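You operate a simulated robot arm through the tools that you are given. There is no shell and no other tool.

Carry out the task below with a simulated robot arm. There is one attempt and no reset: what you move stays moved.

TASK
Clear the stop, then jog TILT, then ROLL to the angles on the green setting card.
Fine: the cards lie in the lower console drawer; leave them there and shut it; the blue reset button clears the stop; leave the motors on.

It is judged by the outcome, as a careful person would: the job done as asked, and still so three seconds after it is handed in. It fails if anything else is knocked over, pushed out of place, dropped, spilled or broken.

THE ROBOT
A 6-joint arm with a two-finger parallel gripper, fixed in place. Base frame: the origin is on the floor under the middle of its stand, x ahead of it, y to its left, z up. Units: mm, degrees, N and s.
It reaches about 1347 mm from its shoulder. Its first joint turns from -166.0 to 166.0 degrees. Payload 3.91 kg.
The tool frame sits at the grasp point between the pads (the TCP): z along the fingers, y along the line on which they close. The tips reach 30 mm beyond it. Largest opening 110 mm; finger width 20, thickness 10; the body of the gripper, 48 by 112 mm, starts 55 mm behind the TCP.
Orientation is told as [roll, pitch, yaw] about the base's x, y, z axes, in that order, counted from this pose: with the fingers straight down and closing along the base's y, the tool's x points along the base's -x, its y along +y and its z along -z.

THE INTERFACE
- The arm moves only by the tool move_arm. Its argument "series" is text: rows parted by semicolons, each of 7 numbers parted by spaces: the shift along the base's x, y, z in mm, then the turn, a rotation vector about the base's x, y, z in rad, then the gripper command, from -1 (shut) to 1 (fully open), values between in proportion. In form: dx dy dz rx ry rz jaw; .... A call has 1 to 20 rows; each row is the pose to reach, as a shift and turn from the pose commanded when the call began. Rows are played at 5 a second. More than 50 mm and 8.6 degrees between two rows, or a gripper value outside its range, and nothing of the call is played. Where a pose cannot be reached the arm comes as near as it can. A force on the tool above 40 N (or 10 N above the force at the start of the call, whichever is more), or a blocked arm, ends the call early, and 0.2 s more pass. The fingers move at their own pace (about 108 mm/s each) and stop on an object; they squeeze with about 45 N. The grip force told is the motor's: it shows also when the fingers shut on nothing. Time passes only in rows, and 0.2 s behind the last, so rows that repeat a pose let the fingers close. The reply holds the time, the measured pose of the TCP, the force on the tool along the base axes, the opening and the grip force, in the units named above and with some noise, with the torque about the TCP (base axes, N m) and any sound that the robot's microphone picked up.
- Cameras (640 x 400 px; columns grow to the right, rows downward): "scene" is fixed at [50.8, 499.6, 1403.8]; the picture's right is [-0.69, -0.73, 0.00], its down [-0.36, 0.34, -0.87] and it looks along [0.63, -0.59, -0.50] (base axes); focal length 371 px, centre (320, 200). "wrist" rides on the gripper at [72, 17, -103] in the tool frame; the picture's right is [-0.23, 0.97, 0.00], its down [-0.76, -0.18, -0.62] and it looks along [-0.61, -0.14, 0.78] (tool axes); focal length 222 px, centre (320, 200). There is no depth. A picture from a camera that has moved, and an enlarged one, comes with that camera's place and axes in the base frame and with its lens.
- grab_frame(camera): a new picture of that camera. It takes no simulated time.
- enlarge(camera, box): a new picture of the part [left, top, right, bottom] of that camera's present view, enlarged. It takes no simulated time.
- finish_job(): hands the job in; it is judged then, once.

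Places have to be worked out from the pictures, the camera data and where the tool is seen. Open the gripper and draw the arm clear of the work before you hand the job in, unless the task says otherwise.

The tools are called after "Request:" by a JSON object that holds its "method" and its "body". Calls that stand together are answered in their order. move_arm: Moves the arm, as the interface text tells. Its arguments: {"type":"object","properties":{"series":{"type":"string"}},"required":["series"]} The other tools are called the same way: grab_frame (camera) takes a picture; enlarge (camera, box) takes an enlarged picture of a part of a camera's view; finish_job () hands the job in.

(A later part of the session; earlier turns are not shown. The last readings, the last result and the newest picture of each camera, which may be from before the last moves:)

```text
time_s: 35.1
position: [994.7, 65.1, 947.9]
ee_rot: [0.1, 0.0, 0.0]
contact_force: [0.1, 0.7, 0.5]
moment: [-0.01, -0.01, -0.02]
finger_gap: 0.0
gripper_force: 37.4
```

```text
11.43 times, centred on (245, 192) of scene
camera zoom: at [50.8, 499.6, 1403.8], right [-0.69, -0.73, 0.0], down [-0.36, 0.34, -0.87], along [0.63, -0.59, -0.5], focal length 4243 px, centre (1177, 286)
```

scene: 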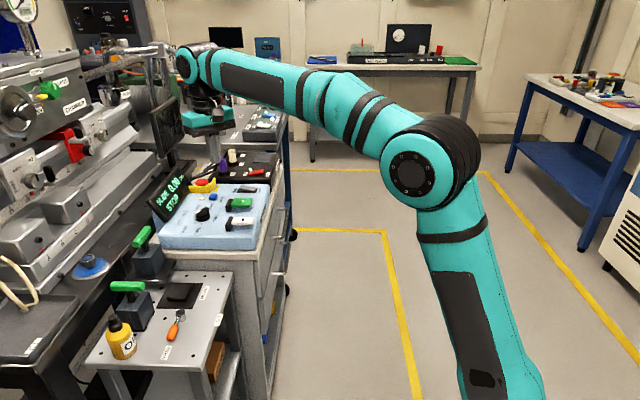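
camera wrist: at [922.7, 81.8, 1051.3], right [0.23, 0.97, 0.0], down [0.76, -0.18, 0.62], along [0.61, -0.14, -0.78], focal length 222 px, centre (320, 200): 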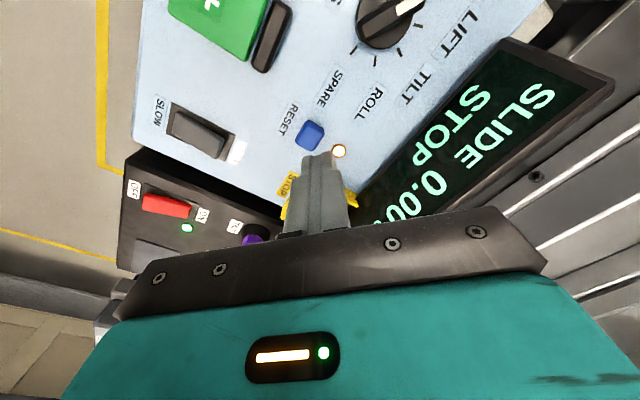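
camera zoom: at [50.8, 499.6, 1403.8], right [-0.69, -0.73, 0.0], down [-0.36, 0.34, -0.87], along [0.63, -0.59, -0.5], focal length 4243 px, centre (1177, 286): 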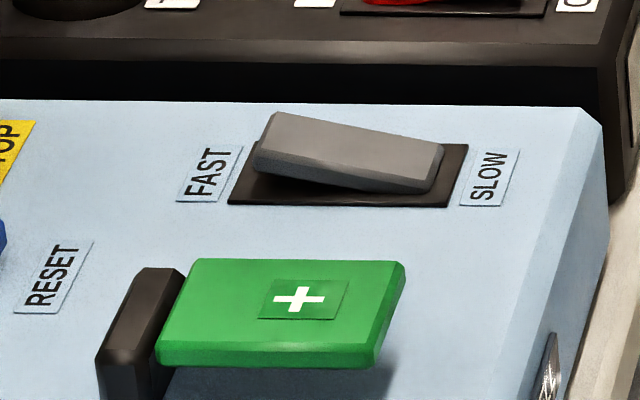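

The blue button's top is near (1007,54,839), and the speed rocker sits on SLOW. I'll centre over the button, descend to just above it, then press in small steps.

Request:
{"method": "move_arm", "body": {"series": "6 -6 -20 0 0 0 -1; 11.5 -11.5 -45 0 0 0 -1; 11.5 -11.5 -64 0 0 0 -1; 11.5 -11.5 -64 0 0 0 -1"}}

Request:
{"method": "grab_frame", "body": {"camera": "wrist"}}

Request:
{"method": "enlarge", "body": {"camera": "scene", "box": [170, 140, 270, 220]}}

```text
time_s: 36.1
position: [1008.3, 54.3, 884.5]
ee_rot: [0.2, -0.1, 0.2]
contact_force: [-0.4, -0.6, 1.1]
moment: [-0.01, 0.0, 0.0]
finger_gap: 0.0
gripper_force: 38.2
```

```text
taken
camera wrist: at [935.7, 69.2, 987.7], right [0.23, 0.97, 0.0], down [0.76, -0.18, 0.62], along [0.61, -0.14, -0.78], focal length 222 px, centre (320, 200)
```

wrist: 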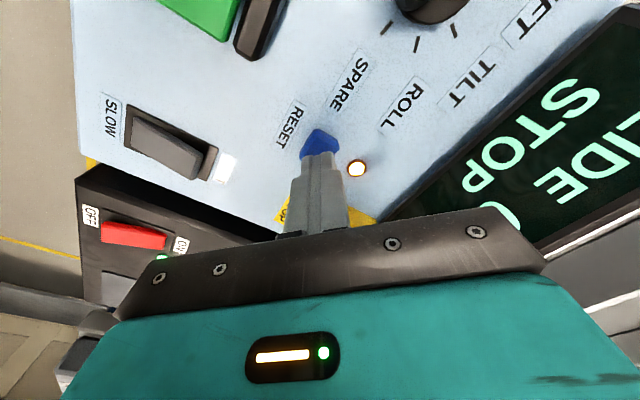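

```text
5.00 times, centred on (220, 180) of scene
camera zoom: at [50.8, 499.6, 1403.8], right [-0.69, -0.73, 0.0], down [-0.36, 0.34, -0.87], along [0.63, -0.59, -0.5], focal length 1856 px, centre (820, 300)
```

zoom: 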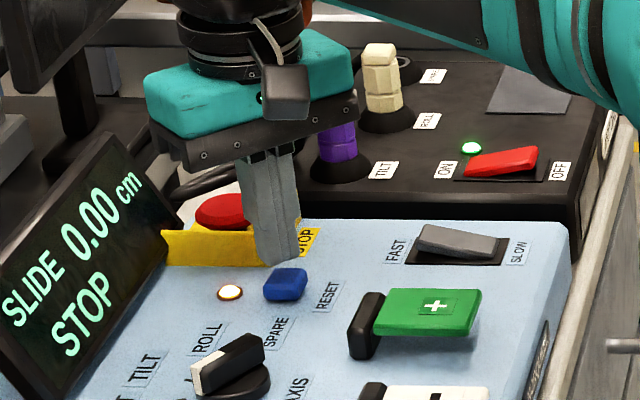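

The tip sits about 15 mm above the button and is in line. Pressing down in small steps, then lifting.

Request:
{"method": "move_arm", "body": {"series": "-0.5 -0.5 -8 0 0 0 -1; -0.5 -0.5 -12 0 0 0 -1; -0.5 -0.5 -14 0 0 0 -1; -0.5 -0.5 -16 0 0 0 -1; -0.5 -0.5 -18 0 0 0 -1; -0.5 -0.5 -20 0 0 0 -1; -0.5 -0.5 -20 0 0 0 -1"}}

Request:
{"method": "enlarge", "body": {"camera": "scene", "box": [140, 150, 270, 230]}}

```text
time_s: 37.8
position: [1005.8, 55.5, 864.7]
ee_rot: [0.2, -0.2, 0.0]
contact_force: [-0.6, -2.3, 22.4]
moment: [-0.08, 0.06, -0.02]
finger_gap: 0.0
gripper_force: 37.4
heard: click
```

```text
4.92 times, centred on (205, 190) of scene
camera zoom: at [50.8, 499.6, 1403.8], right [-0.69, -0.73, 0.0], down [-0.36, 0.34, -0.87], along [0.63, -0.59, -0.5], focal length 1828 px, centre (886, 249)
```

zoom: 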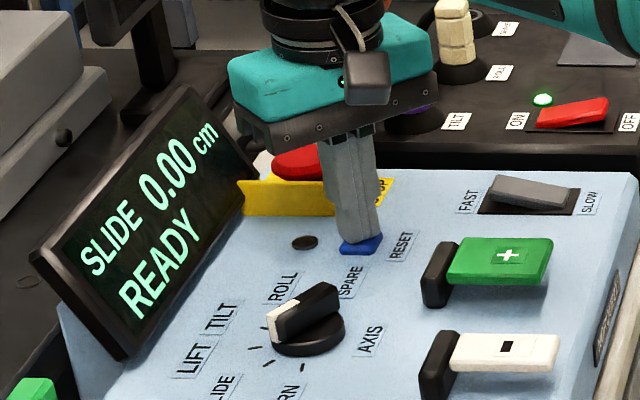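

The display now says READY with an audible click, so the stop is cleared. I'll lift straight off and then move above the selector knob, yawing so that the fingers will straddle its pointer.

Request:
{"method": "move_arm", "body": {"series": "0 0 10 0 0 0 -1; 0 0 45 0 0 0 -1; 0 0 95 0 0 0 -1; -10 10 100 0 0 0.13 -1; -20 20 105 0 0 0.26 -1; -30 30 105 0 0 0.39 -1; -40 40 105 0 0 0.52 -1; -50 50 105 0 0 0.65 -1; -60 60 105 0 0 0.78 -1; -70 68 105 0 0 0.91 -1; -79 77 105 0 0 1.04 -0.6; -79 77 105 0 0 1.17 -0.27; -79 77 105 0 0 1.3 -0.27; -79 77 105 0 0 1.43 -0.27; -79 77 105 0 0 1.56 -0.27; -79 77 105 0 0 1.69 -0.27; -79 77 105 0 0 1.69 -0.27"}}

Request:
{"method": "grab_frame", "body": {"camera": "wrist"}}

Request:
{"method": "grab_frame", "body": {"camera": "scene"}}

```text
time_s: 41.4
position: [928.2, 130.9, 969.1]
ee_rot: [0.1, -0.1, 97.0]
contact_force: [0.5, 0.1, 0.3]
moment: [0.01, 0.02, 0.04]
finger_gap: 40.3
gripper_force: 0.0
```

```text
taken
camera wrist: at [919.0, 55.9, 1071.8], right [-0.99, 0.11, 0.0], down [0.09, 0.78, 0.62], along [0.07, 0.62, -0.78], focal length 222 px, centre (320, 200)
```

wrist: 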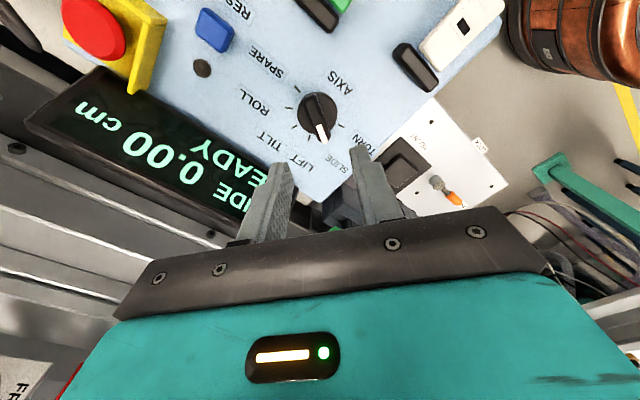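

```text
taken
```

scene: 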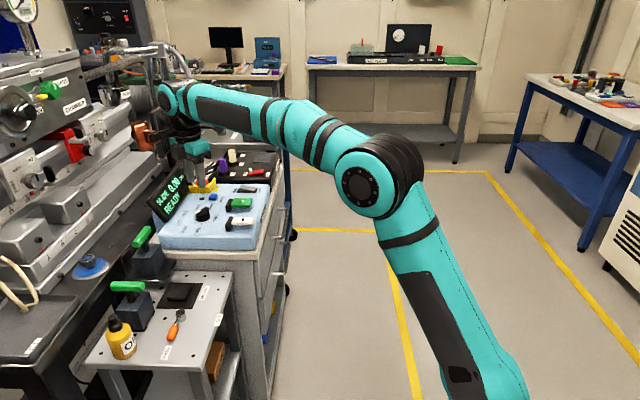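

I'll check clearance between the arm's wrist and the neighbouring equipment, and zoom in on the knob.

Request:
{"method": "enlarge", "body": {"camera": "scene", "box": [110, 60, 260, 220]}}

Request:
{"method": "enlarge", "body": {"camera": "wrist", "box": [220, 50, 400, 190]}}

```text
2.50 times, centred on (185, 140) of scene
camera zoom: at [50.8, 499.6, 1403.8], right [-0.69, -0.73, 0.0], down [-0.36, 0.34, -0.87], along [0.63, -0.59, -0.5], focal length 928 px, centre (658, 350)
```

zoom: 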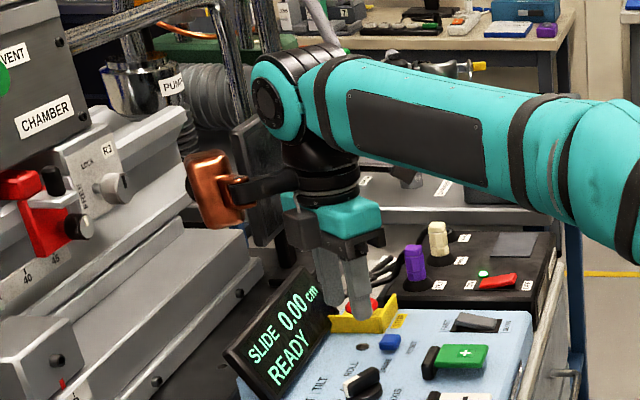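

```text
2.86 times, centred on (310, 120) of wrist
camera zoom: at [919.0, 55.9, 1071.8], right [-0.99, 0.11, 0.0], down [0.09, 0.78, 0.62], along [0.07, 0.62, -0.78], focal length 635 px, centre (349, 429)
```

zoom: 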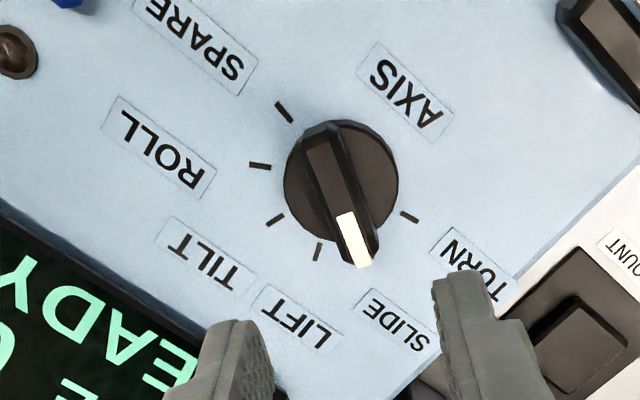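

The orange box is the robot's own wrist accessory, and it stays clear. From the ticks I get a knob centre of about (929,131) with 40° between positions, so TILT is 80° clockwise from SLIDE and ROLL another 40°. I'll zoom in to get the pointer's exact angle.

Request:
{"method": "enlarge", "body": {"camera": "wrist", "box": [280, 75, 350, 155]}}

```text
5.00 times, centred on (315, 115) of wrist
camera zoom: at [919.0, 55.9, 1071.8], right [-0.99, 0.11, 0.0], down [0.09, 0.78, 0.62], along [0.07, 0.62, -0.78], focal length 1111 px, centre (345, 625)
```

zoom: 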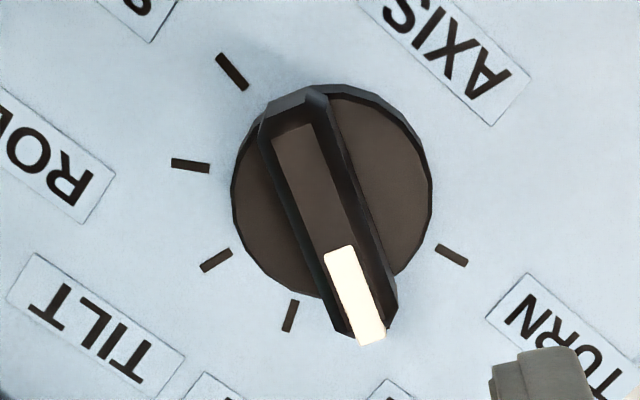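

The pointer's axis is at 105°, matching the SLIDE tick, and the knob centre is about (929,131). I'll yaw 8° more and descend with jaws open 40 mm so the fingers straddle the pointer, tips just above the disc.

Request:
{"method": "move_arm", "body": {"series": "0.5 0 -20 0 0 0.07 -0.27; 0.5 0 -45 0 0 0.14 -0.27; 0.5 0 -70 0 0 0.14 -0.27; 0.5 0 -85 0 0 0.14 -0.27; 0.5 0 -92 0 0 0.14 -0.27; 0.5 0 -92 0 0 0.14 -0.27"}}

Request:
{"method": "grab_frame", "body": {"camera": "wrist"}}

Request:
{"method": "enlarge", "body": {"camera": "scene", "box": [150, 140, 270, 240]}}

```text
time_s: 42.8
position: [927.3, 129.8, 874.4]
ee_rot: [0.1, -0.1, 105.0]
contact_force: [0.0, 0.2, -0.6]
moment: [0.0, 0.0, 0.03]
finger_gap: 40.0
gripper_force: 0.0
```

```text
taken
camera wrist: at [929.1, 54.3, 977.9], right [-1.0, -0.03, 0.0], down [-0.02, 0.78, 0.62], along [-0.02, 0.62, -0.78], focal length 222 px, centre (320, 200)
```

wrist: 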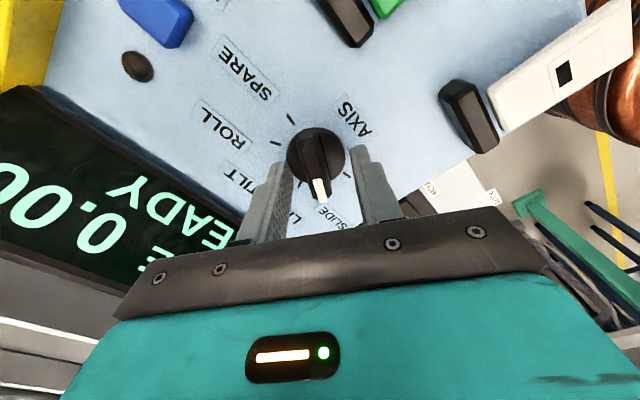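

```text
4.00 times, centred on (210, 190) of scene
camera zoom: at [50.8, 499.6, 1403.8], right [-0.69, -0.73, 0.0], down [-0.36, 0.34, -0.87], along [0.63, -0.59, -0.5], focal length 1485 px, centre (760, 240)
```

zoom: 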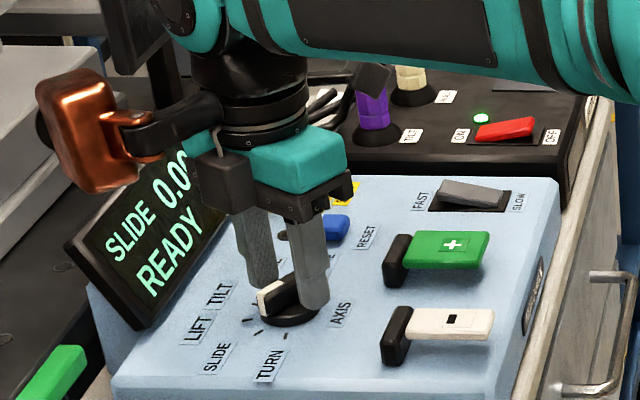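

The fingers straddle the pointer. I'll zoom in to check centring before closing.

Request:
{"method": "enlarge", "body": {"camera": "wrist", "box": [230, 100, 410, 240]}}

```text
2.86 times, centred on (320, 170) of wrist
camera zoom: at [929.1, 54.3, 977.9], right [-1.0, -0.03, 0.0], down [-0.02, 0.78, 0.62], along [-0.02, 0.62, -0.78], focal length 635 px, centre (320, 286)
```

zoom: 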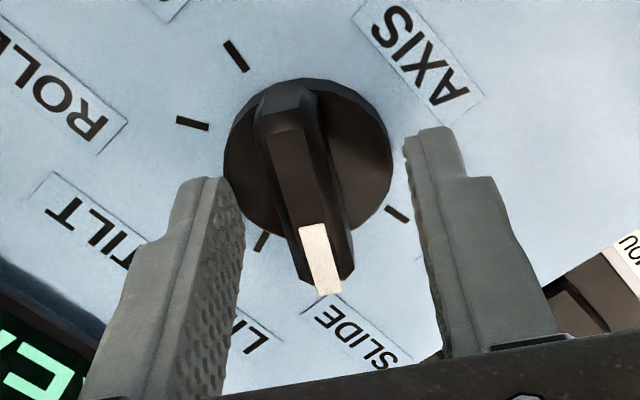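

The pointer is about 2–3 mm off in +x from the tool axis. I'll shift to suit and close on it.

Request:
{"method": "move_arm", "body": {"series": "2.3 0.8 0 0 0 0 -0.27; 2.3 0.8 0 0 0 0 -0.6; 2.3 0.8 0 0 0 0 -1; 2.3 0.8 0 0 0 0 -1; 2.3 0.8 0 0 0 0 -1"}}

Request:
{"method": "enlarge", "body": {"camera": "wrist", "box": [230, 100, 410, 240]}}

```text
time_s: 44.0
position: [930.0, 131.3, 874.6]
ee_rot: [0.1, -0.1, 104.9]
contact_force: [-1.0, -0.8, -0.1]
moment: [0.17, -0.06, 0.03]
finger_gap: 13.9
gripper_force: 45.1
```

```text
2.86 times, centred on (320, 170) of wrist
camera zoom: at [931.8, 55.7, 977.8], right [-1.0, -0.03, 0.0], down [-0.02, 0.78, 0.62], along [-0.02, 0.62, -0.78], focal length 635 px, centre (320, 286)
```

zoom: 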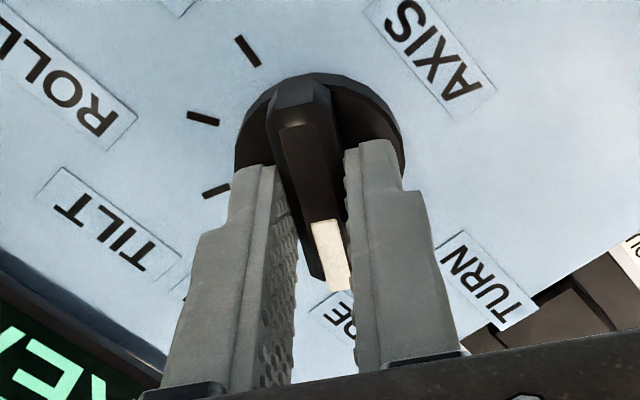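

The grip is well centred (gap 13.9 mm, force about 1 N). I'll turn clockwise about 40° first (to LIFT) and check the forces.

Request:
{"method": "move_arm", "body": {"series": "0 0 0 0 0 -0.1 -1; 0 0 0 0 0 -0.2 -1; 0 0 0 0 0 -0.3 -1; 0 0 0 0 0 -0.4 -1; 0 0 0 0 0 -0.5 -1; 0 0 0 0 0 -0.6 -1; 0 0 0 0 0 -0.7 -1; 0 0 0 0 0 -0.7 -1"}}

Request:
{"method": "enlarge", "body": {"camera": "scene", "box": [140, 140, 270, 240]}}

```text
time_s: 45.4
position: [929.4, 130.6, 875.1]
ee_rot: [0.3, 0.1, 70.4]
contact_force: [-11.5, -1.1, -4.9]
moment: [0.99, -0.47, -0.03]
finger_gap: 13.9
gripper_force: 45.3
stopped in row 7: the force on the tool passed its limit at 41 N (the readings are from after the stop); the commanded pose is now the measured one
```

```text
4.00 times, centred on (205, 190) of scene
camera zoom: at [50.8, 499.6, 1403.8], right [-0.69, -0.73, 0.0], down [-0.36, 0.34, -0.87], along [0.63, -0.59, -0.5], focal length 1485 px, centre (780, 240)
```

zoom: 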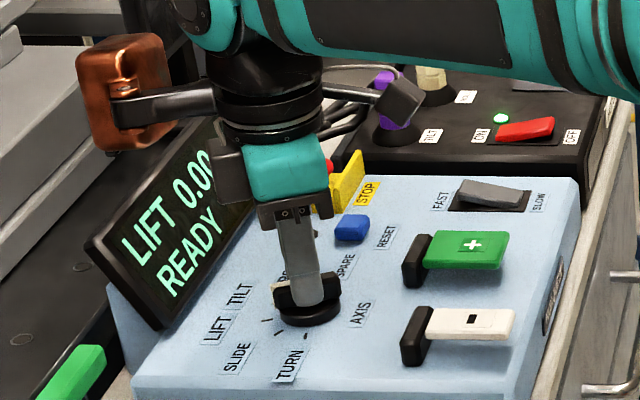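

The selector now reads LIFT, but a slight off-axis error built up side force. I'll ease the jaws to about 16 mm so they act as a loose wrench, and continue turning toward TILT.

Request:
{"method": "move_arm", "body": {"series": "-0.5 0 0 0 0 0 -0.71; -0.8 0 0 0 0 -0.05 -0.71; -0.8 0 0 0 0 -0.15 -0.71; -0.8 0 0 0 0 -0.25 -0.71; -0.8 0 0 0 0 -0.35 -0.71; -0.8 0 0 0 0 -0.45 -0.71; -0.8 0 0 0 0 -0.55 -0.71"}}

Request:
{"method": "enlarge", "body": {"camera": "scene", "box": [140, 140, 270, 240]}}

```text
time_s: 47.0
position: [930.2, 131.5, 875.8]
ee_rot: [0.3, -0.1, 38.9]
contact_force: [0.9, -1.1, 0.3]
moment: [-0.05, 0.01, -0.02]
finger_gap: 16.0
gripper_force: 0.6
```

```text
4.00 times, centred on (205, 190) of scene
camera zoom: at [50.8, 499.6, 1403.8], right [-0.69, -0.73, 0.0], down [-0.36, 0.34, -0.87], along [0.63, -0.59, -0.5], focal length 1485 px, centre (780, 240)
```

zoom: 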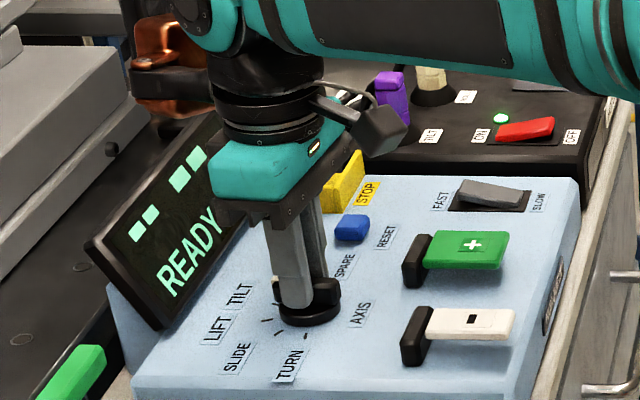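

The display is between positions and the forces are negligible. I'll continue to about 20° yaw to bring the pointer to TILT.

Request:
{"method": "move_arm", "body": {"series": "0 0 0 0 0 -0.08 -0.71; 0 0 0 0 0 -0.16 -0.71; 0 0 0 0 0 -0.24 -0.71; 0 0 0 0 0 -0.28 -0.71"}}

Request:
{"method": "enlarge", "body": {"camera": "scene", "box": [140, 140, 270, 240]}}

Request:
{"method": "enlarge", "body": {"camera": "wrist", "box": [230, 80, 410, 240]}}

```text
time_s: 48.0
position: [929.1, 130.1, 875.7]
ee_rot: [0.2, 0.0, 22.8]
contact_force: [0.2, -1.2, -0.3]
moment: [-0.02, -0.02, 0.0]
finger_gap: 16.1
gripper_force: 0.0
```

```text
4.00 times, centred on (205, 190) of scene
camera zoom: at [50.8, 499.6, 1403.8], right [-0.69, -0.73, 0.0], down [-0.36, 0.34, -0.87], along [0.63, -0.59, -0.5], focal length 1485 px, centre (780, 240)
```

zoom: 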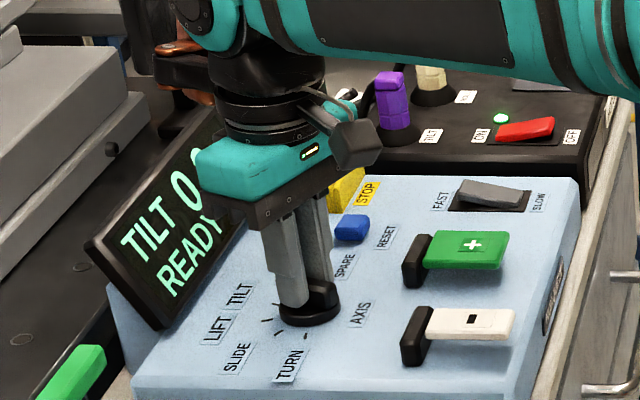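

```text
2.50 times, centred on (320, 160) of wrist
camera zoom: at [855.6, 116.8, 978.1], right [-0.17, 0.99, 0.0], down [0.77, 0.13, 0.62], along [0.61, 0.11, -0.78], focal length 555 px, centre (320, 300)
```

zoom: 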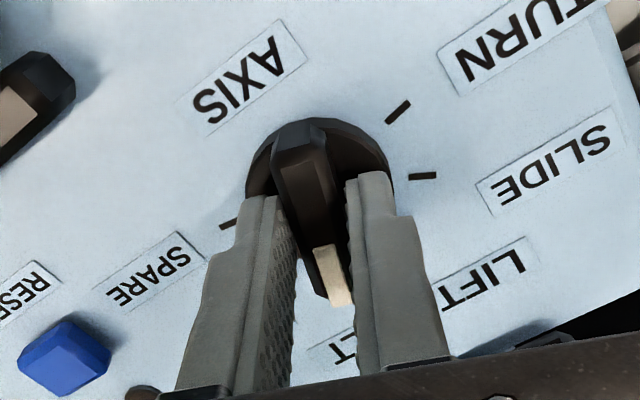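

TILT is selected. I'll open the jaws, lift clear of the knob, and go to a viewing spot above the white "−" paddle, since TILT needs -2.

Request:
{"method": "move_arm", "body": {"series": "0 0 0 0 0 0.02 -0.5; 0 0 0 0 0 0.02 -0.4; 0 0 25 0 0 0.02 -0.4; 0 0 60 0 0 0.02 -0.4; -30 -15 85 0 0 0 -0.6; -60 -30 85 0 0 -0.05 -0.8; -90 -45 85 0 0 -0.15 -1; -120 -60 85 0 0 -0.27 -1; -122 -62 85 0 0 -0.4 -1; -122 -62 85 0 0 -0.4 -1"}}

Request:
{"method": "grab_frame", "body": {"camera": "wrist"}}

Request:
{"method": "grab_frame", "body": {"camera": "scene"}}

```text
time_s: 50.2
position: [807.2, 66.3, 960.8]
ee_rot: [0.2, -0.1, -0.1]
contact_force: [0.1, -0.9, -0.7]
moment: [-0.01, 0.04, 0.0]
finger_gap: 0.0
gripper_force: 37.8
```

```text
taken
camera wrist: at [733.5, 82.9, 1063.3], right [0.23, 0.97, 0.0], down [0.76, -0.18, 0.62], along [0.61, -0.14, -0.78], focal length 222 px, centre (320, 200)
```

wrist: 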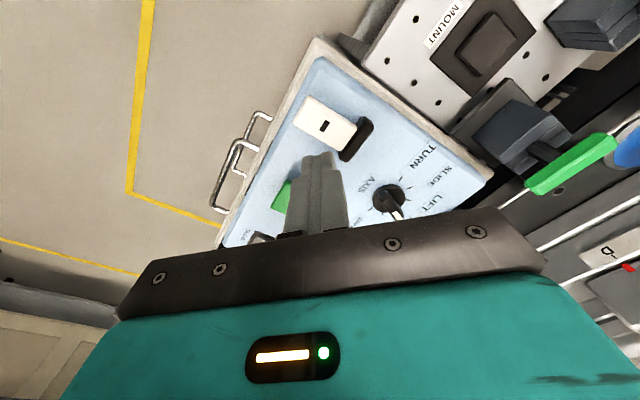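

```text
taken
```

scene: 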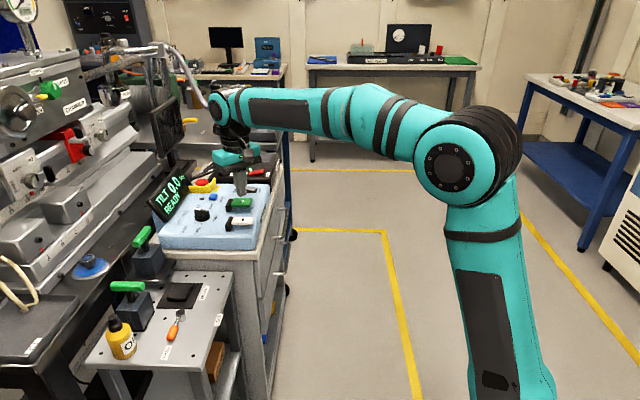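

The display reads "TILT 0.0 READY" and stays readable from here. I'll zoom in on the "−" paddle and the display.

Request:
{"method": "enlarge", "body": {"camera": "wrist", "box": [270, 80, 400, 180]}}

Request:
{"method": "enlarge", "body": {"camera": "scene", "box": [140, 165, 270, 245]}}

Request:
{"method": "enlarge", "body": {"camera": "scene", "box": [220, 190, 265, 240]}}

```text
4.00 times, centred on (335, 130) of wrist
camera zoom: at [733.5, 82.9, 1063.3], right [0.23, 0.97, 0.0], down [0.76, -0.18, 0.62], along [0.61, -0.14, -0.78], focal length 888 px, centre (260, 480)
```

zoom: 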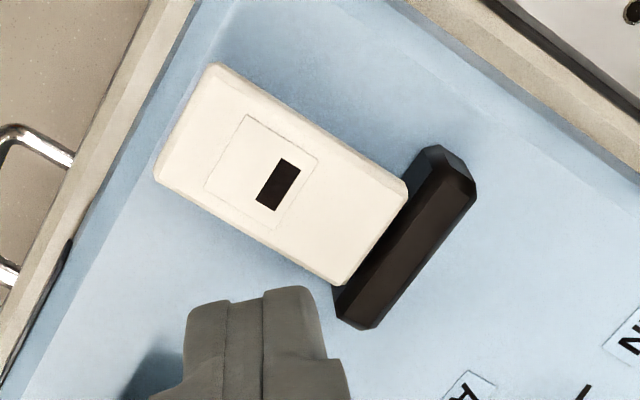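

```text
4.92 times, centred on (205, 205) of scene
camera zoom: at [50.8, 499.6, 1403.8], right [-0.69, -0.73, 0.0], down [-0.36, 0.34, -0.87], along [0.63, -0.59, -0.5], focal length 1828 px, centre (886, 175)
```

zoom: 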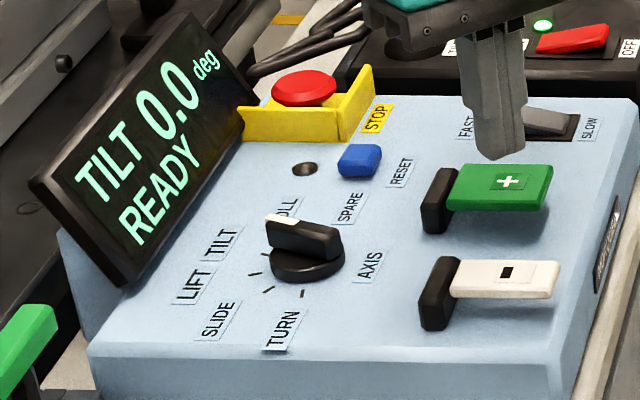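

```text
8.00 times, centred on (242, 215) of scene
camera zoom: at [50.8, 499.6, 1403.8], right [-0.69, -0.73, 0.0], down [-0.36, 0.34, -0.87], along [0.63, -0.59, -0.5], focal length 2970 px, centre (940, 80)
```

zoom: 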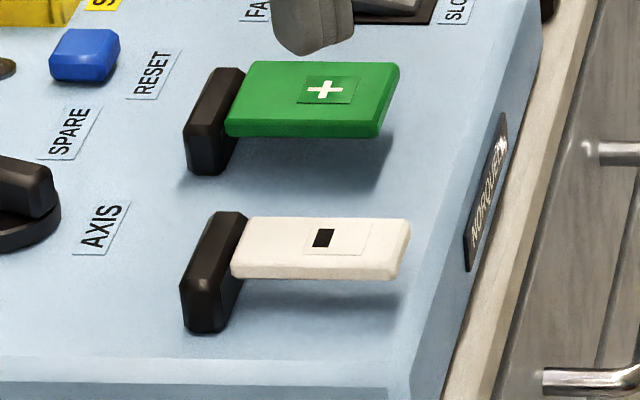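

The "−" paddle is a plate hinged at its black block, centred at about (812,71) with its top near z≈847, and the display shows TILT 0.0 deg. I'll descend to just above its free half.

Request:
{"method": "move_arm", "body": {"series": "0 0 -30 0 0 0 -1; 0 0 -60 0 0 0 -1; 0 0 -76 0 0 0 -1; 0 0 -76 0 0 0 -1"}}

Request:
{"method": "enlarge", "body": {"camera": "scene", "box": [140, 165, 270, 245]}}

```text
time_s: 51.2
position: [806.6, 68.1, 884.5]
ee_rot: [0.2, 0.0, 0.0]
contact_force: [0.9, -0.1, 2.0]
moment: [0.02, -0.01, -0.02]
finger_gap: 0.0
gripper_force: 37.7
```

```text
4.92 times, centred on (205, 205) of scene
camera zoom: at [50.8, 499.6, 1403.8], right [-0.69, -0.73, 0.0], down [-0.36, 0.34, -0.87], along [0.63, -0.59, -0.5], focal length 1828 px, centre (886, 175)
```

zoom: 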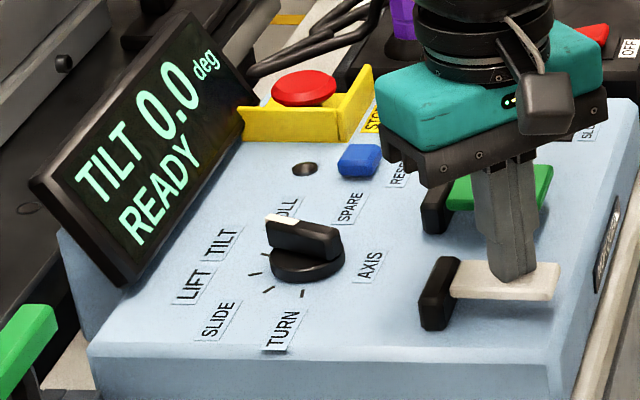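

The tip is just over the white paddle. I'll do a short gentle press (about 7 mm) and release it within the same call, then read the display.

Request:
{"method": "move_arm", "body": {"series": "0 0 -4 0 0 0 -1; 0 0 -8 0 0 0 -1; 0 0 0 0 0 0 -1"}}

Request:
{"method": "enlarge", "body": {"camera": "scene", "box": [140, 165, 270, 245]}}

```text
time_s: 52.0
position: [807.0, 68.6, 882.1]
ee_rot: [0.3, 0.0, 0.0]
contact_force: [0.6, -1.5, 2.7]
moment: [0.0, -0.05, 0.0]
finger_gap: 0.0
gripper_force: 37.8
```

```text
4.92 times, centred on (205, 205) of scene
camera zoom: at [50.8, 499.6, 1403.8], right [-0.69, -0.73, 0.0], down [-0.36, 0.34, -0.87], along [0.63, -0.59, -0.5], focal length 1828 px, centre (886, 175)
```

zoom: 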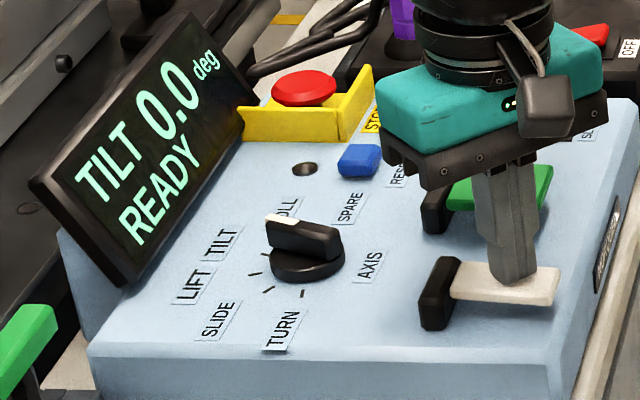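

No jog yet. I'll press a bit deeper and check the force and display; time only passes during rows, so this stays controlled.

Request:
{"method": "move_arm", "body": {"series": "0 0 -6 0 0 0 -1; 0 0 -9 0 0 0 -1; 0 0 -11 0 0 0 -1"}}

Request:
{"method": "enlarge", "body": {"camera": "scene", "box": [140, 165, 270, 245]}}

```text
time_s: 52.8
position: [806.3, 69.7, 879.0]
ee_rot: [0.2, -0.5, 0.1]
contact_force: [-10.1, -4.2, 13.9]
moment: [0.1, 0.15, 0.03]
finger_gap: 0.0
gripper_force: 38.2
stopped in row 3: the force on the tool passed its limit at 44 N (the readings are from after the stop); the commanded pose is now the measured one
```

```text
4.92 times, centred on (205, 205) of scene
camera zoom: at [50.8, 499.6, 1403.8], right [-0.69, -0.73, 0.0], down [-0.36, 0.34, -0.87], along [0.63, -0.59, -0.5], focal length 1828 px, centre (886, 175)
```

zoom: 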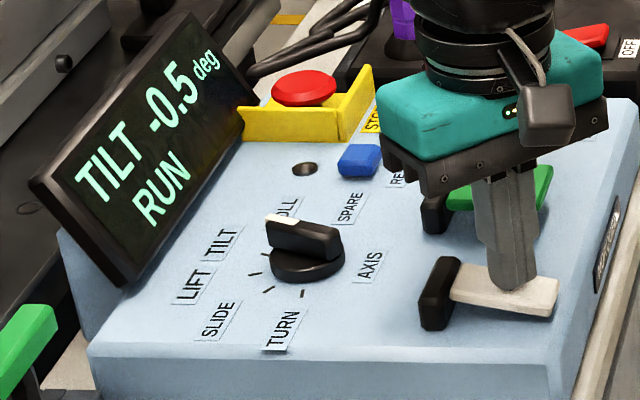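

RUN: TILT is at -0.5 with the paddle pressed. I'll release now to measure the jog rate.

Request:
{"method": "move_arm", "body": {"series": "0 0 8 0 0 0 -1"}}

Request:
{"method": "enlarge", "body": {"camera": "scene", "box": [140, 165, 270, 245]}}

```text
time_s: 53.2
position: [806.8, 68.3, 883.9]
ee_rot: [0.3, -0.3, -0.1]
contact_force: [0.0, -0.8, 2.1]
moment: [-0.02, -0.02, -0.04]
finger_gap: 0.0
gripper_force: 38.0
```

```text
4.92 times, centred on (205, 205) of scene
camera zoom: at [50.8, 499.6, 1403.8], right [-0.69, -0.73, 0.0], down [-0.36, 0.34, -0.87], along [0.63, -0.59, -0.5], focal length 1828 px, centre (886, 175)
```

zoom: 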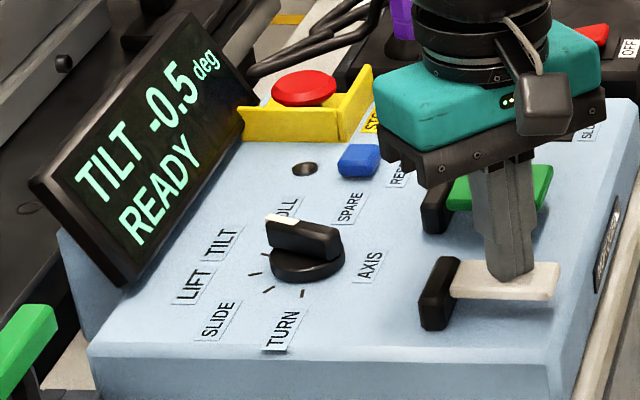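

Still -0.5 after release (READY), so it seems to step about 0.5 per press. I'll do one more press-and-release to confirm.

Request:
{"method": "move_arm", "body": {"series": "0 0 -5 0 0 0 -1; 0 0 -9 0 0 0 -1; 0 0 -11 0 0 0 -1; 0 0 0 0 0 0 -1"}}

Request:
{"method": "enlarge", "body": {"camera": "scene", "box": [140, 165, 270, 245]}}

```text
time_s: 54.2
position: [807.0, 70.0, 882.5]
ee_rot: [0.1, -0.2, -0.1]
contact_force: [-2.5, -0.5, 2.2]
moment: [0.0, 0.05, 0.02]
finger_gap: 0.2
gripper_force: 37.9
```

```text
4.92 times, centred on (205, 205) of scene
camera zoom: at [50.8, 499.6, 1403.8], right [-0.69, -0.73, 0.0], down [-0.36, 0.34, -0.87], along [0.63, -0.59, -0.5], focal length 1828 px, centre (886, 175)
```

zoom: 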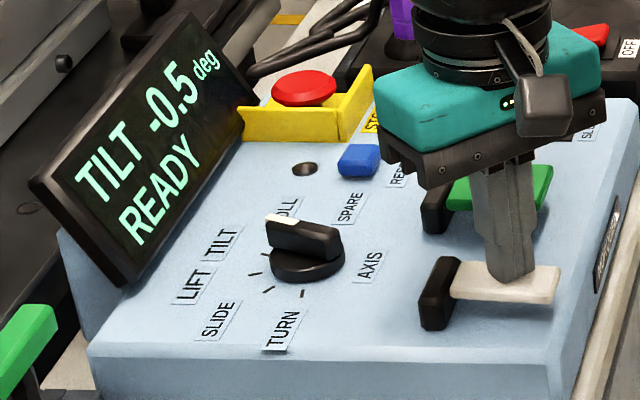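

That one wasn't deep enough to trigger. I'll press to 2 mm deeper and look while pressed.

Request:
{"method": "move_arm", "body": {"series": "0 0 -6 0 0 0 -1; 0 0 -10 0 0 0 -1; 0 0 -12 0 0 0 -1; 0 0 -13 0 0 0 -1"}}

Request:
{"method": "enlarge", "body": {"camera": "scene", "box": [140, 165, 270, 245]}}

```text
time_s: 54.9
position: [807.6, 69.5, 879.5]
ee_rot: [0.2, -0.7, 0.0]
contact_force: [-6.7, -0.8, 12.5]
moment: [0.11, 0.04, 0.05]
finger_gap: 0.0
gripper_force: 37.4
stopped in row 3: the force on the tool passed its limit at 44 N (the readings are from after the stop); the commanded pose is now the measured one
```

```text
4.92 times, centred on (205, 205) of scene
camera zoom: at [50.8, 499.6, 1403.8], right [-0.69, -0.73, 0.0], down [-0.36, 0.34, -0.87], along [0.63, -0.59, -0.5], focal length 1828 px, centre (886, 175)
```

zoom: 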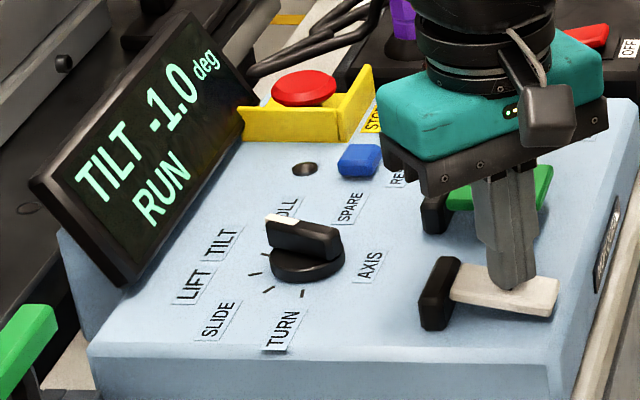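

-1.0 now, so 0.5° per press. I'll release, then repeat the press.

Request:
{"method": "move_arm", "body": {"series": "0 0 7.5 0 0 0 -1"}}

Request:
{"method": "enlarge", "body": {"camera": "scene", "box": [140, 165, 270, 245]}}

```text
time_s: 55.2
position: [808.3, 69.2, 882.4]
ee_rot: [0.3, -0.6, 0.0]
contact_force: [-0.6, 1.2, 1.8]
moment: [0.06, 0.01, 0.03]
finger_gap: 0.0
gripper_force: 37.7
```

```text
4.92 times, centred on (205, 205) of scene
camera zoom: at [50.8, 499.6, 1403.8], right [-0.69, -0.73, 0.0], down [-0.36, 0.34, -0.87], along [0.63, -0.59, -0.5], focal length 1828 px, centre (886, 175)
```

zoom: 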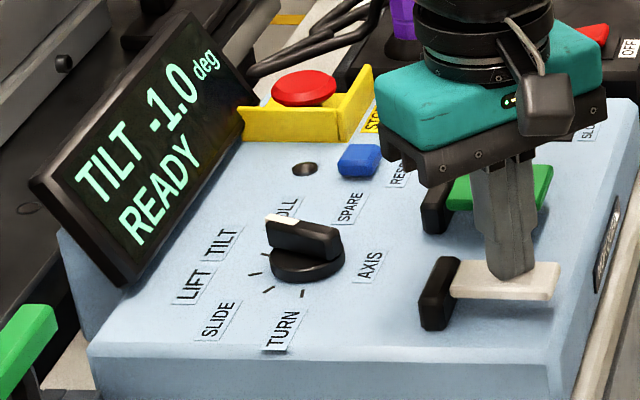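

-1.0 READY. Pressing the third time.

Request:
{"method": "move_arm", "body": {"series": "0 0 -6 0 0 0 -1; 0 0 -10 0 0 0 -1; 0 0 -12 0 0 0 -1; 0 0 -13 0 0 0 -1"}}

Request:
{"method": "enlarge", "body": {"camera": "scene", "box": [140, 165, 270, 245]}}

```text
time_s: 56.0
position: [807.4, 67.0, 878.6]
ee_rot: [0.4, -1.1, 0.0]
contact_force: [-9.6, 1.5, 14.2]
moment: [0.19, 0.15, 0.12]
finger_gap: 0.0
gripper_force: 37.9
stopped in row 3: the force on the tool passed its limit at 44 N (the readings are from after the stop); the commanded pose is now the measured one
```

```text
4.92 times, centred on (205, 205) of scene
camera zoom: at [50.8, 499.6, 1403.8], right [-0.69, -0.73, 0.0], down [-0.36, 0.34, -0.87], along [0.63, -0.59, -0.5], focal length 1828 px, centre (886, 175)
```

zoom: 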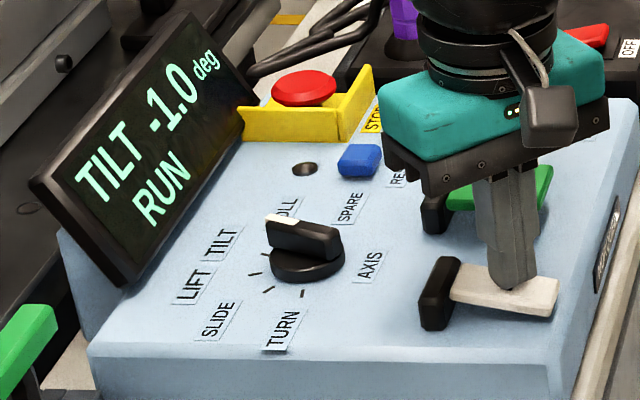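

RUN, but the value is still -1.0, so the press has only just registered. I'll release and see whether the step lands.

Request:
{"method": "move_arm", "body": {"series": "0 0 7.5 0 0 0 -1"}}

Request:
{"method": "enlarge", "body": {"camera": "scene", "box": [140, 165, 270, 245]}}

```text
time_s: 56.4
position: [808.9, 67.1, 884.1]
ee_rot: [0.3, -0.9, -0.1]
contact_force: [-0.5, 1.4, 1.8]
moment: [0.06, 0.03, 0.0]
finger_gap: 0.0
gripper_force: 37.6
```

```text
4.92 times, centred on (205, 205) of scene
camera zoom: at [50.8, 499.6, 1403.8], right [-0.69, -0.73, 0.0], down [-0.36, 0.34, -0.87], along [0.63, -0.59, -0.5], focal length 1828 px, centre (886, 175)
```

zoom: 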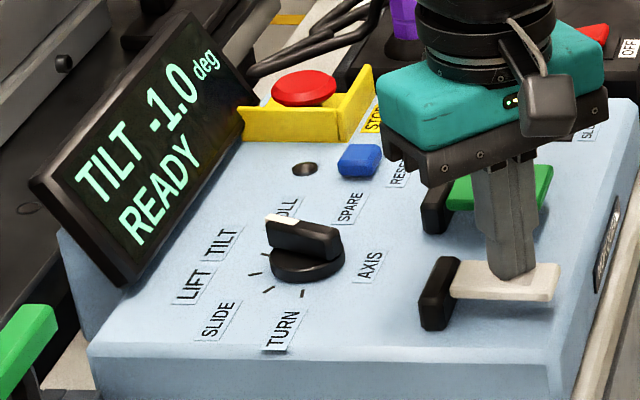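

Still -1.0. I'll lift a few mm, re-level the tool and let a second pass, to see whether the display changes on its own.

Request:
{"method": "move_arm", "body": {"series": "-1 0 3 -0.005 0.015 0 -1; -1 0 3 -0.005 0.015 0 -1; -1 0 3 -0.005 0.015 0 -1; -1 0 3 -0.005 0.015 0 -1"}}

Request:
{"method": "enlarge", "body": {"camera": "scene", "box": [140, 165, 270, 245]}}

```text
time_s: 57.4
position: [808.3, 66.8, 888.0]
ee_rot: [0.2, -0.1, 0.0]
contact_force: [-0.1, -0.4, 0.2]
moment: [-0.04, 0.02, -0.02]
finger_gap: 0.3
gripper_force: 38.1
```

```text
4.92 times, centred on (205, 205) of scene
camera zoom: at [50.8, 499.6, 1403.8], right [-0.69, -0.73, 0.0], down [-0.36, 0.34, -0.87], along [0.63, -0.59, -0.5], focal length 1828 px, centre (886, 175)
```

zoom: 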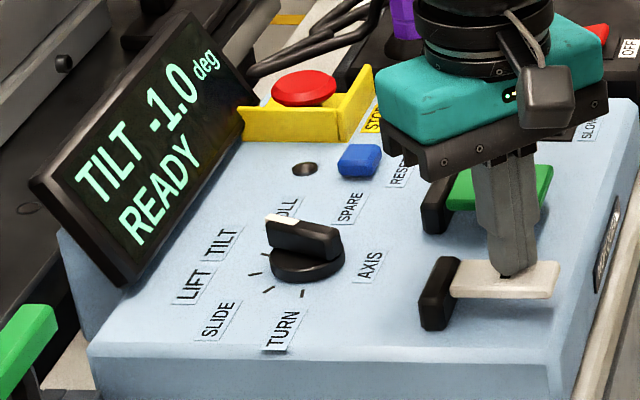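

The value holds at -1.0. I'll press more slowly this time and hold, sampling the display to learn how it advances.

Request:
{"method": "move_arm", "body": {"series": "0 0 -7 0 0 0 -1; 0 0 -11 0 0 0 -1; 0 0 -12.5 0 0 0 -1; 0 0 -13.5 0 0 0 -1"}}

Request:
{"method": "enlarge", "body": {"camera": "scene", "box": [140, 165, 270, 245]}}

```text
time_s: 58.4
position: [807.6, 66.9, 878.3]
ee_rot: [0.1, -0.5, 0.0]
contact_force: [-8.0, -0.9, 14.3]
moment: [0.12, 0.09, 0.05]
finger_gap: 0.0
gripper_force: 38.1
stopped in row 4: the force on the tool passed its limit at 42 N (the readings are from after the stop); the commanded pose is now the measured one
```

```text
4.92 times, centred on (205, 205) of scene
camera zoom: at [50.8, 499.6, 1403.8], right [-0.69, -0.73, 0.0], down [-0.36, 0.34, -0.87], along [0.63, -0.59, -0.5], focal length 1828 px, centre (886, 175)
```

zoom: 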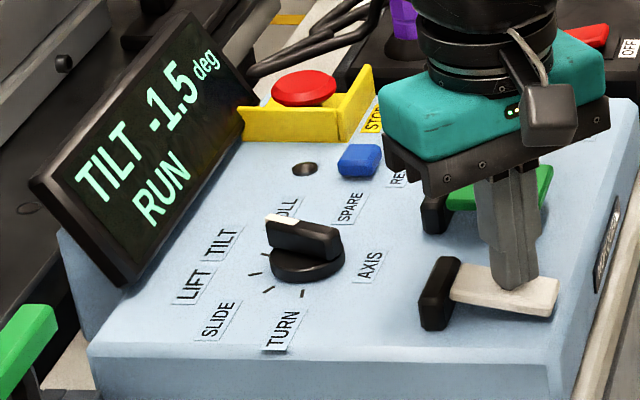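

-1.5 now. I'll release and confirm it holds before the last step.

Request:
{"method": "move_arm", "body": {"series": "0 0 8 0 0.008 0 -1; 0 0 9 0 0.008 0 -1"}}

Request:
{"method": "enlarge", "body": {"camera": "scene", "box": [140, 165, 270, 245]}}

```text
time_s: 59.0
position: [808.9, 68.1, 887.9]
ee_rot: [0.0, 0.1, 0.0]
contact_force: [-0.4, -0.1, -0.1]
moment: [0.03, -0.01, 0.03]
finger_gap: 0.0
gripper_force: 37.8
```

```text
4.92 times, centred on (205, 205) of scene
camera zoom: at [50.8, 499.6, 1403.8], right [-0.69, -0.73, 0.0], down [-0.36, 0.34, -0.87], along [0.63, -0.59, -0.5], focal length 1828 px, centre (886, 175)
```

zoom: 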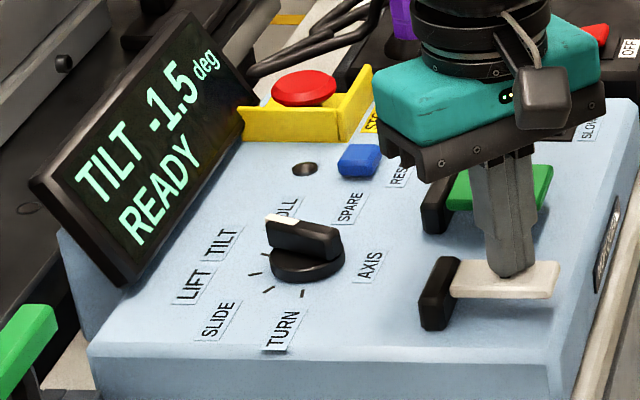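

Holds at -1.5 READY. Pressing once more for the last half degree.

Request:
{"method": "move_arm", "body": {"series": "0 0 -6 0 0 0 -1; 0 0 -9.5 0 0 0 -1; 0 0 -11 0 0 0 -1; 0 0 -12 0 0 0 -1"}}

Request:
{"method": "enlarge", "body": {"camera": "scene", "box": [140, 165, 270, 245]}}

```text
time_s: 60.0
position: [808.2, 67.7, 878.3]
ee_rot: [0.1, -0.3, -0.1]
contact_force: [-7.7, 0.8, 13.6]
moment: [0.15, 0.12, 0.07]
finger_gap: 0.2
gripper_force: 37.5
stopped in row 4: the force on the tool passed its limit at 42 N (the readings are from after the stop); the commanded pose is now the measured one
```

```text
4.92 times, centred on (205, 205) of scene
camera zoom: at [50.8, 499.6, 1403.8], right [-0.69, -0.73, 0.0], down [-0.36, 0.34, -0.87], along [0.63, -0.59, -0.5], focal length 1828 px, centre (886, 175)
```

zoom: 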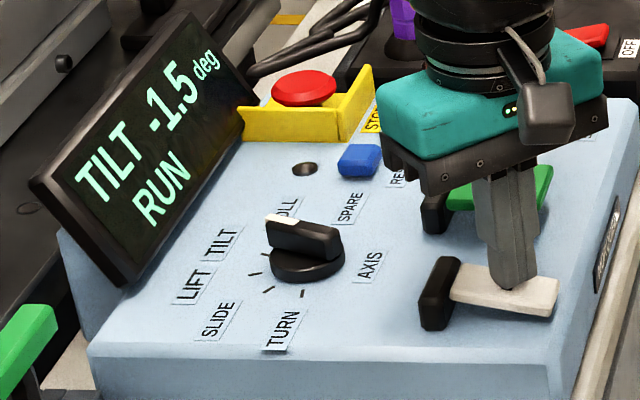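

Still -1.5 while RUN. I'll hold one more short interval and read.

Request:
{"method": "move_arm", "body": {"series": "0 0 0 0 0 0 -1"}}

Request:
{"method": "enlarge", "body": {"camera": "scene", "box": [140, 165, 270, 245]}}

```text
time_s: 60.4
position: [808.4, 67.6, 879.2]
ee_rot: [0.1, -0.4, -0.2]
contact_force: [-4.4, -1.6, 18.9]
moment: [0.13, -0.04, 0.02]
finger_gap: 0.0
gripper_force: 37.2
```

```text
4.92 times, centred on (205, 205) of scene
camera zoom: at [50.8, 499.6, 1403.8], right [-0.69, -0.73, 0.0], down [-0.36, 0.34, -0.87], along [0.63, -0.59, -0.5], focal length 1828 px, centre (886, 175)
```

zoom: 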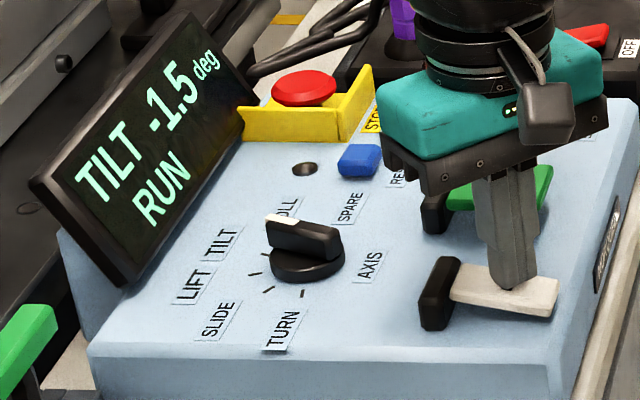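

Still -1.5 RUN. Holding another short interval.

Request:
{"method": "move_arm", "body": {"series": "0 0 0 0 0 0 -1"}}

Request:
{"method": "enlarge", "body": {"camera": "scene", "box": [140, 165, 270, 245]}}

```text
time_s: 60.8
position: [807.9, 67.8, 878.7]
ee_rot: [0.2, -0.3, -0.1]
contact_force: [-3.4, -1.6, 21.8]
moment: [0.15, -0.12, 0.01]
finger_gap: 0.0
gripper_force: 37.9
```

```text
4.92 times, centred on (205, 205) of scene
camera zoom: at [50.8, 499.6, 1403.8], right [-0.69, -0.73, 0.0], down [-0.36, 0.34, -0.87], along [0.63, -0.59, -0.5], focal length 1828 px, centre (886, 175)
```

zoom: 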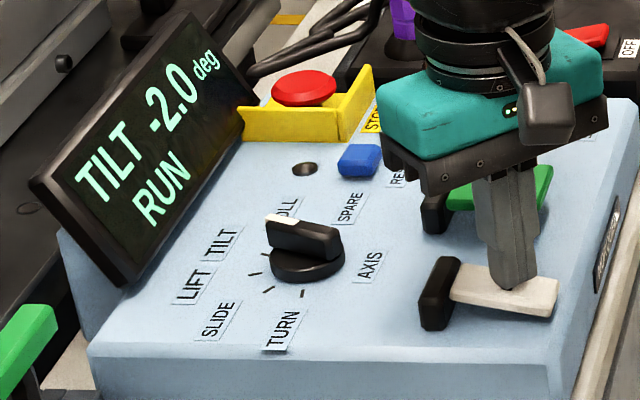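

-2.0 now, so I release immediately.

Request:
{"method": "move_arm", "body": {"series": "0 0 8 0 0.005 0 -1; 0 0 9 0 0.005 0 -1"}}

Request:
{"method": "enlarge", "body": {"camera": "scene", "box": [140, 165, 270, 245]}}

Request:
{"method": "enlarge", "body": {"camera": "scene", "box": [0, 0, 260, 180]}}

```text
time_s: 61.4
position: [808.2, 67.6, 885.0]
ee_rot: [0.1, 0.2, 0.0]
contact_force: [0.5, -0.7, 0.4]
moment: [-0.02, -0.01, 0.0]
finger_gap: 0.0
gripper_force: 37.8
```

```text
4.92 times, centred on (205, 205) of scene
camera zoom: at [50.8, 499.6, 1403.8], right [-0.69, -0.73, 0.0], down [-0.36, 0.34, -0.87], along [0.63, -0.59, -0.5], focal length 1828 px, centre (886, 175)
```

zoom: 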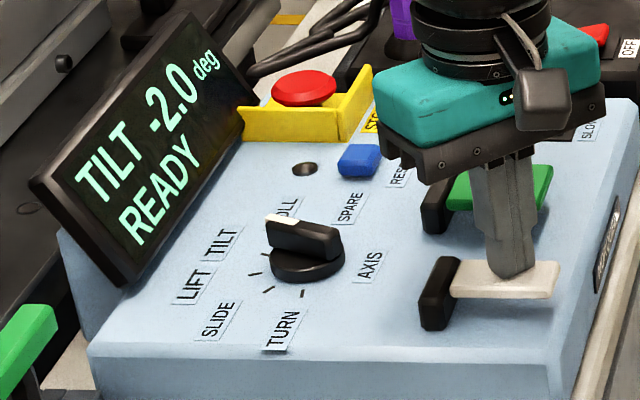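

```text
2.22 times, centred on (130, 90) of scene
camera zoom: at [50.8, 499.6, 1403.8], right [-0.69, -0.73, 0.0], down [-0.36, 0.34, -0.87], along [0.63, -0.59, -0.5], focal length 825 px, centre (742, 444)
```

zoom: 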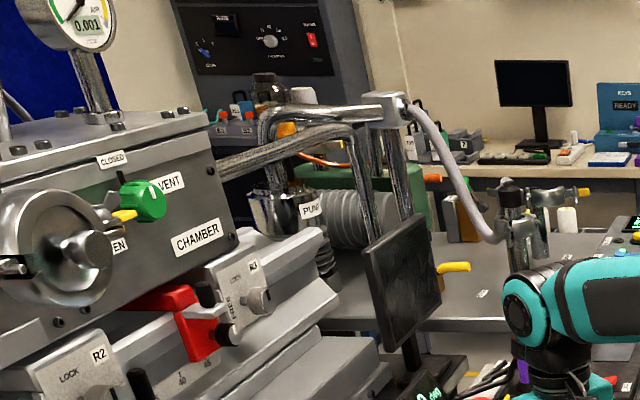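

TILT holds at -2.0 READY, matching the card. Next I'll lift off and return to the knob with yaw 25° (its TILT orientation) and jaws open, hovering above it first.

Request:
{"method": "move_arm", "body": {"series": "0 0 35 0 0 0 -1; 0 0 78 0 0 0 -1; 30 15 80 0 0 0.1 -0.6; 60 31 80 0 0 0.2 -0.27; 90 47 80 0 0 0.3 -0.27; 121.3 63.4 80 0 0 0.4363 -0.27; 121.3 63.4 60 0 0 0.4363 -0.27; 121.3 63.4 60 0 0 0.4363 -0.27"}}

Request:
{"method": "grab_frame", "body": {"camera": "wrist"}}

Request:
{"method": "enlarge", "body": {"camera": "wrist", "box": [250, 60, 390, 170]}}

```text
time_s: 63.2
position: [931.3, 133.2, 949.0]
ee_rot: [0.1, 0.0, 25.0]
contact_force: [-0.6, 0.2, 0.2]
moment: [-0.01, -0.01, 0.03]
finger_gap: 40.3
gripper_force: 0.0
```

```text
taken
camera wrist: at [857.1, 115.5, 1052.0], right [-0.21, 0.98, 0.0], down [0.77, 0.16, 0.62], along [0.61, 0.13, -0.78], focal length 222 px, centre (320, 200)
```

wrist: 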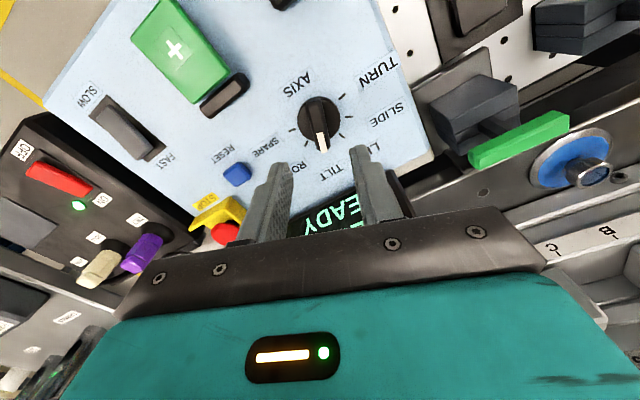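

```text
3.64 times, centred on (320, 115) of wrist
camera zoom: at [857.1, 115.5, 1052.0], right [-0.21, 0.98, 0.0], down [0.77, 0.16, 0.62], along [0.61, 0.13, -0.78], focal length 808 px, centre (320, 509)
```

zoom: 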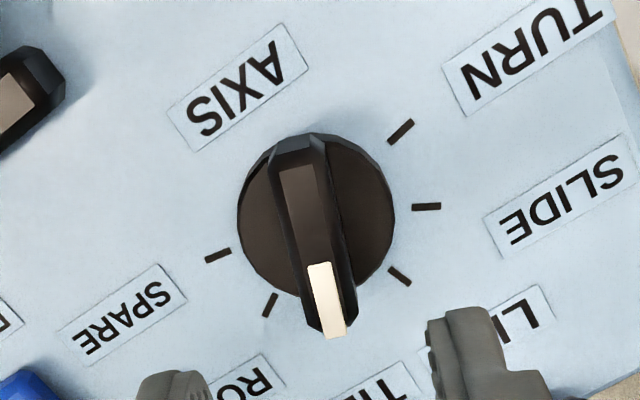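

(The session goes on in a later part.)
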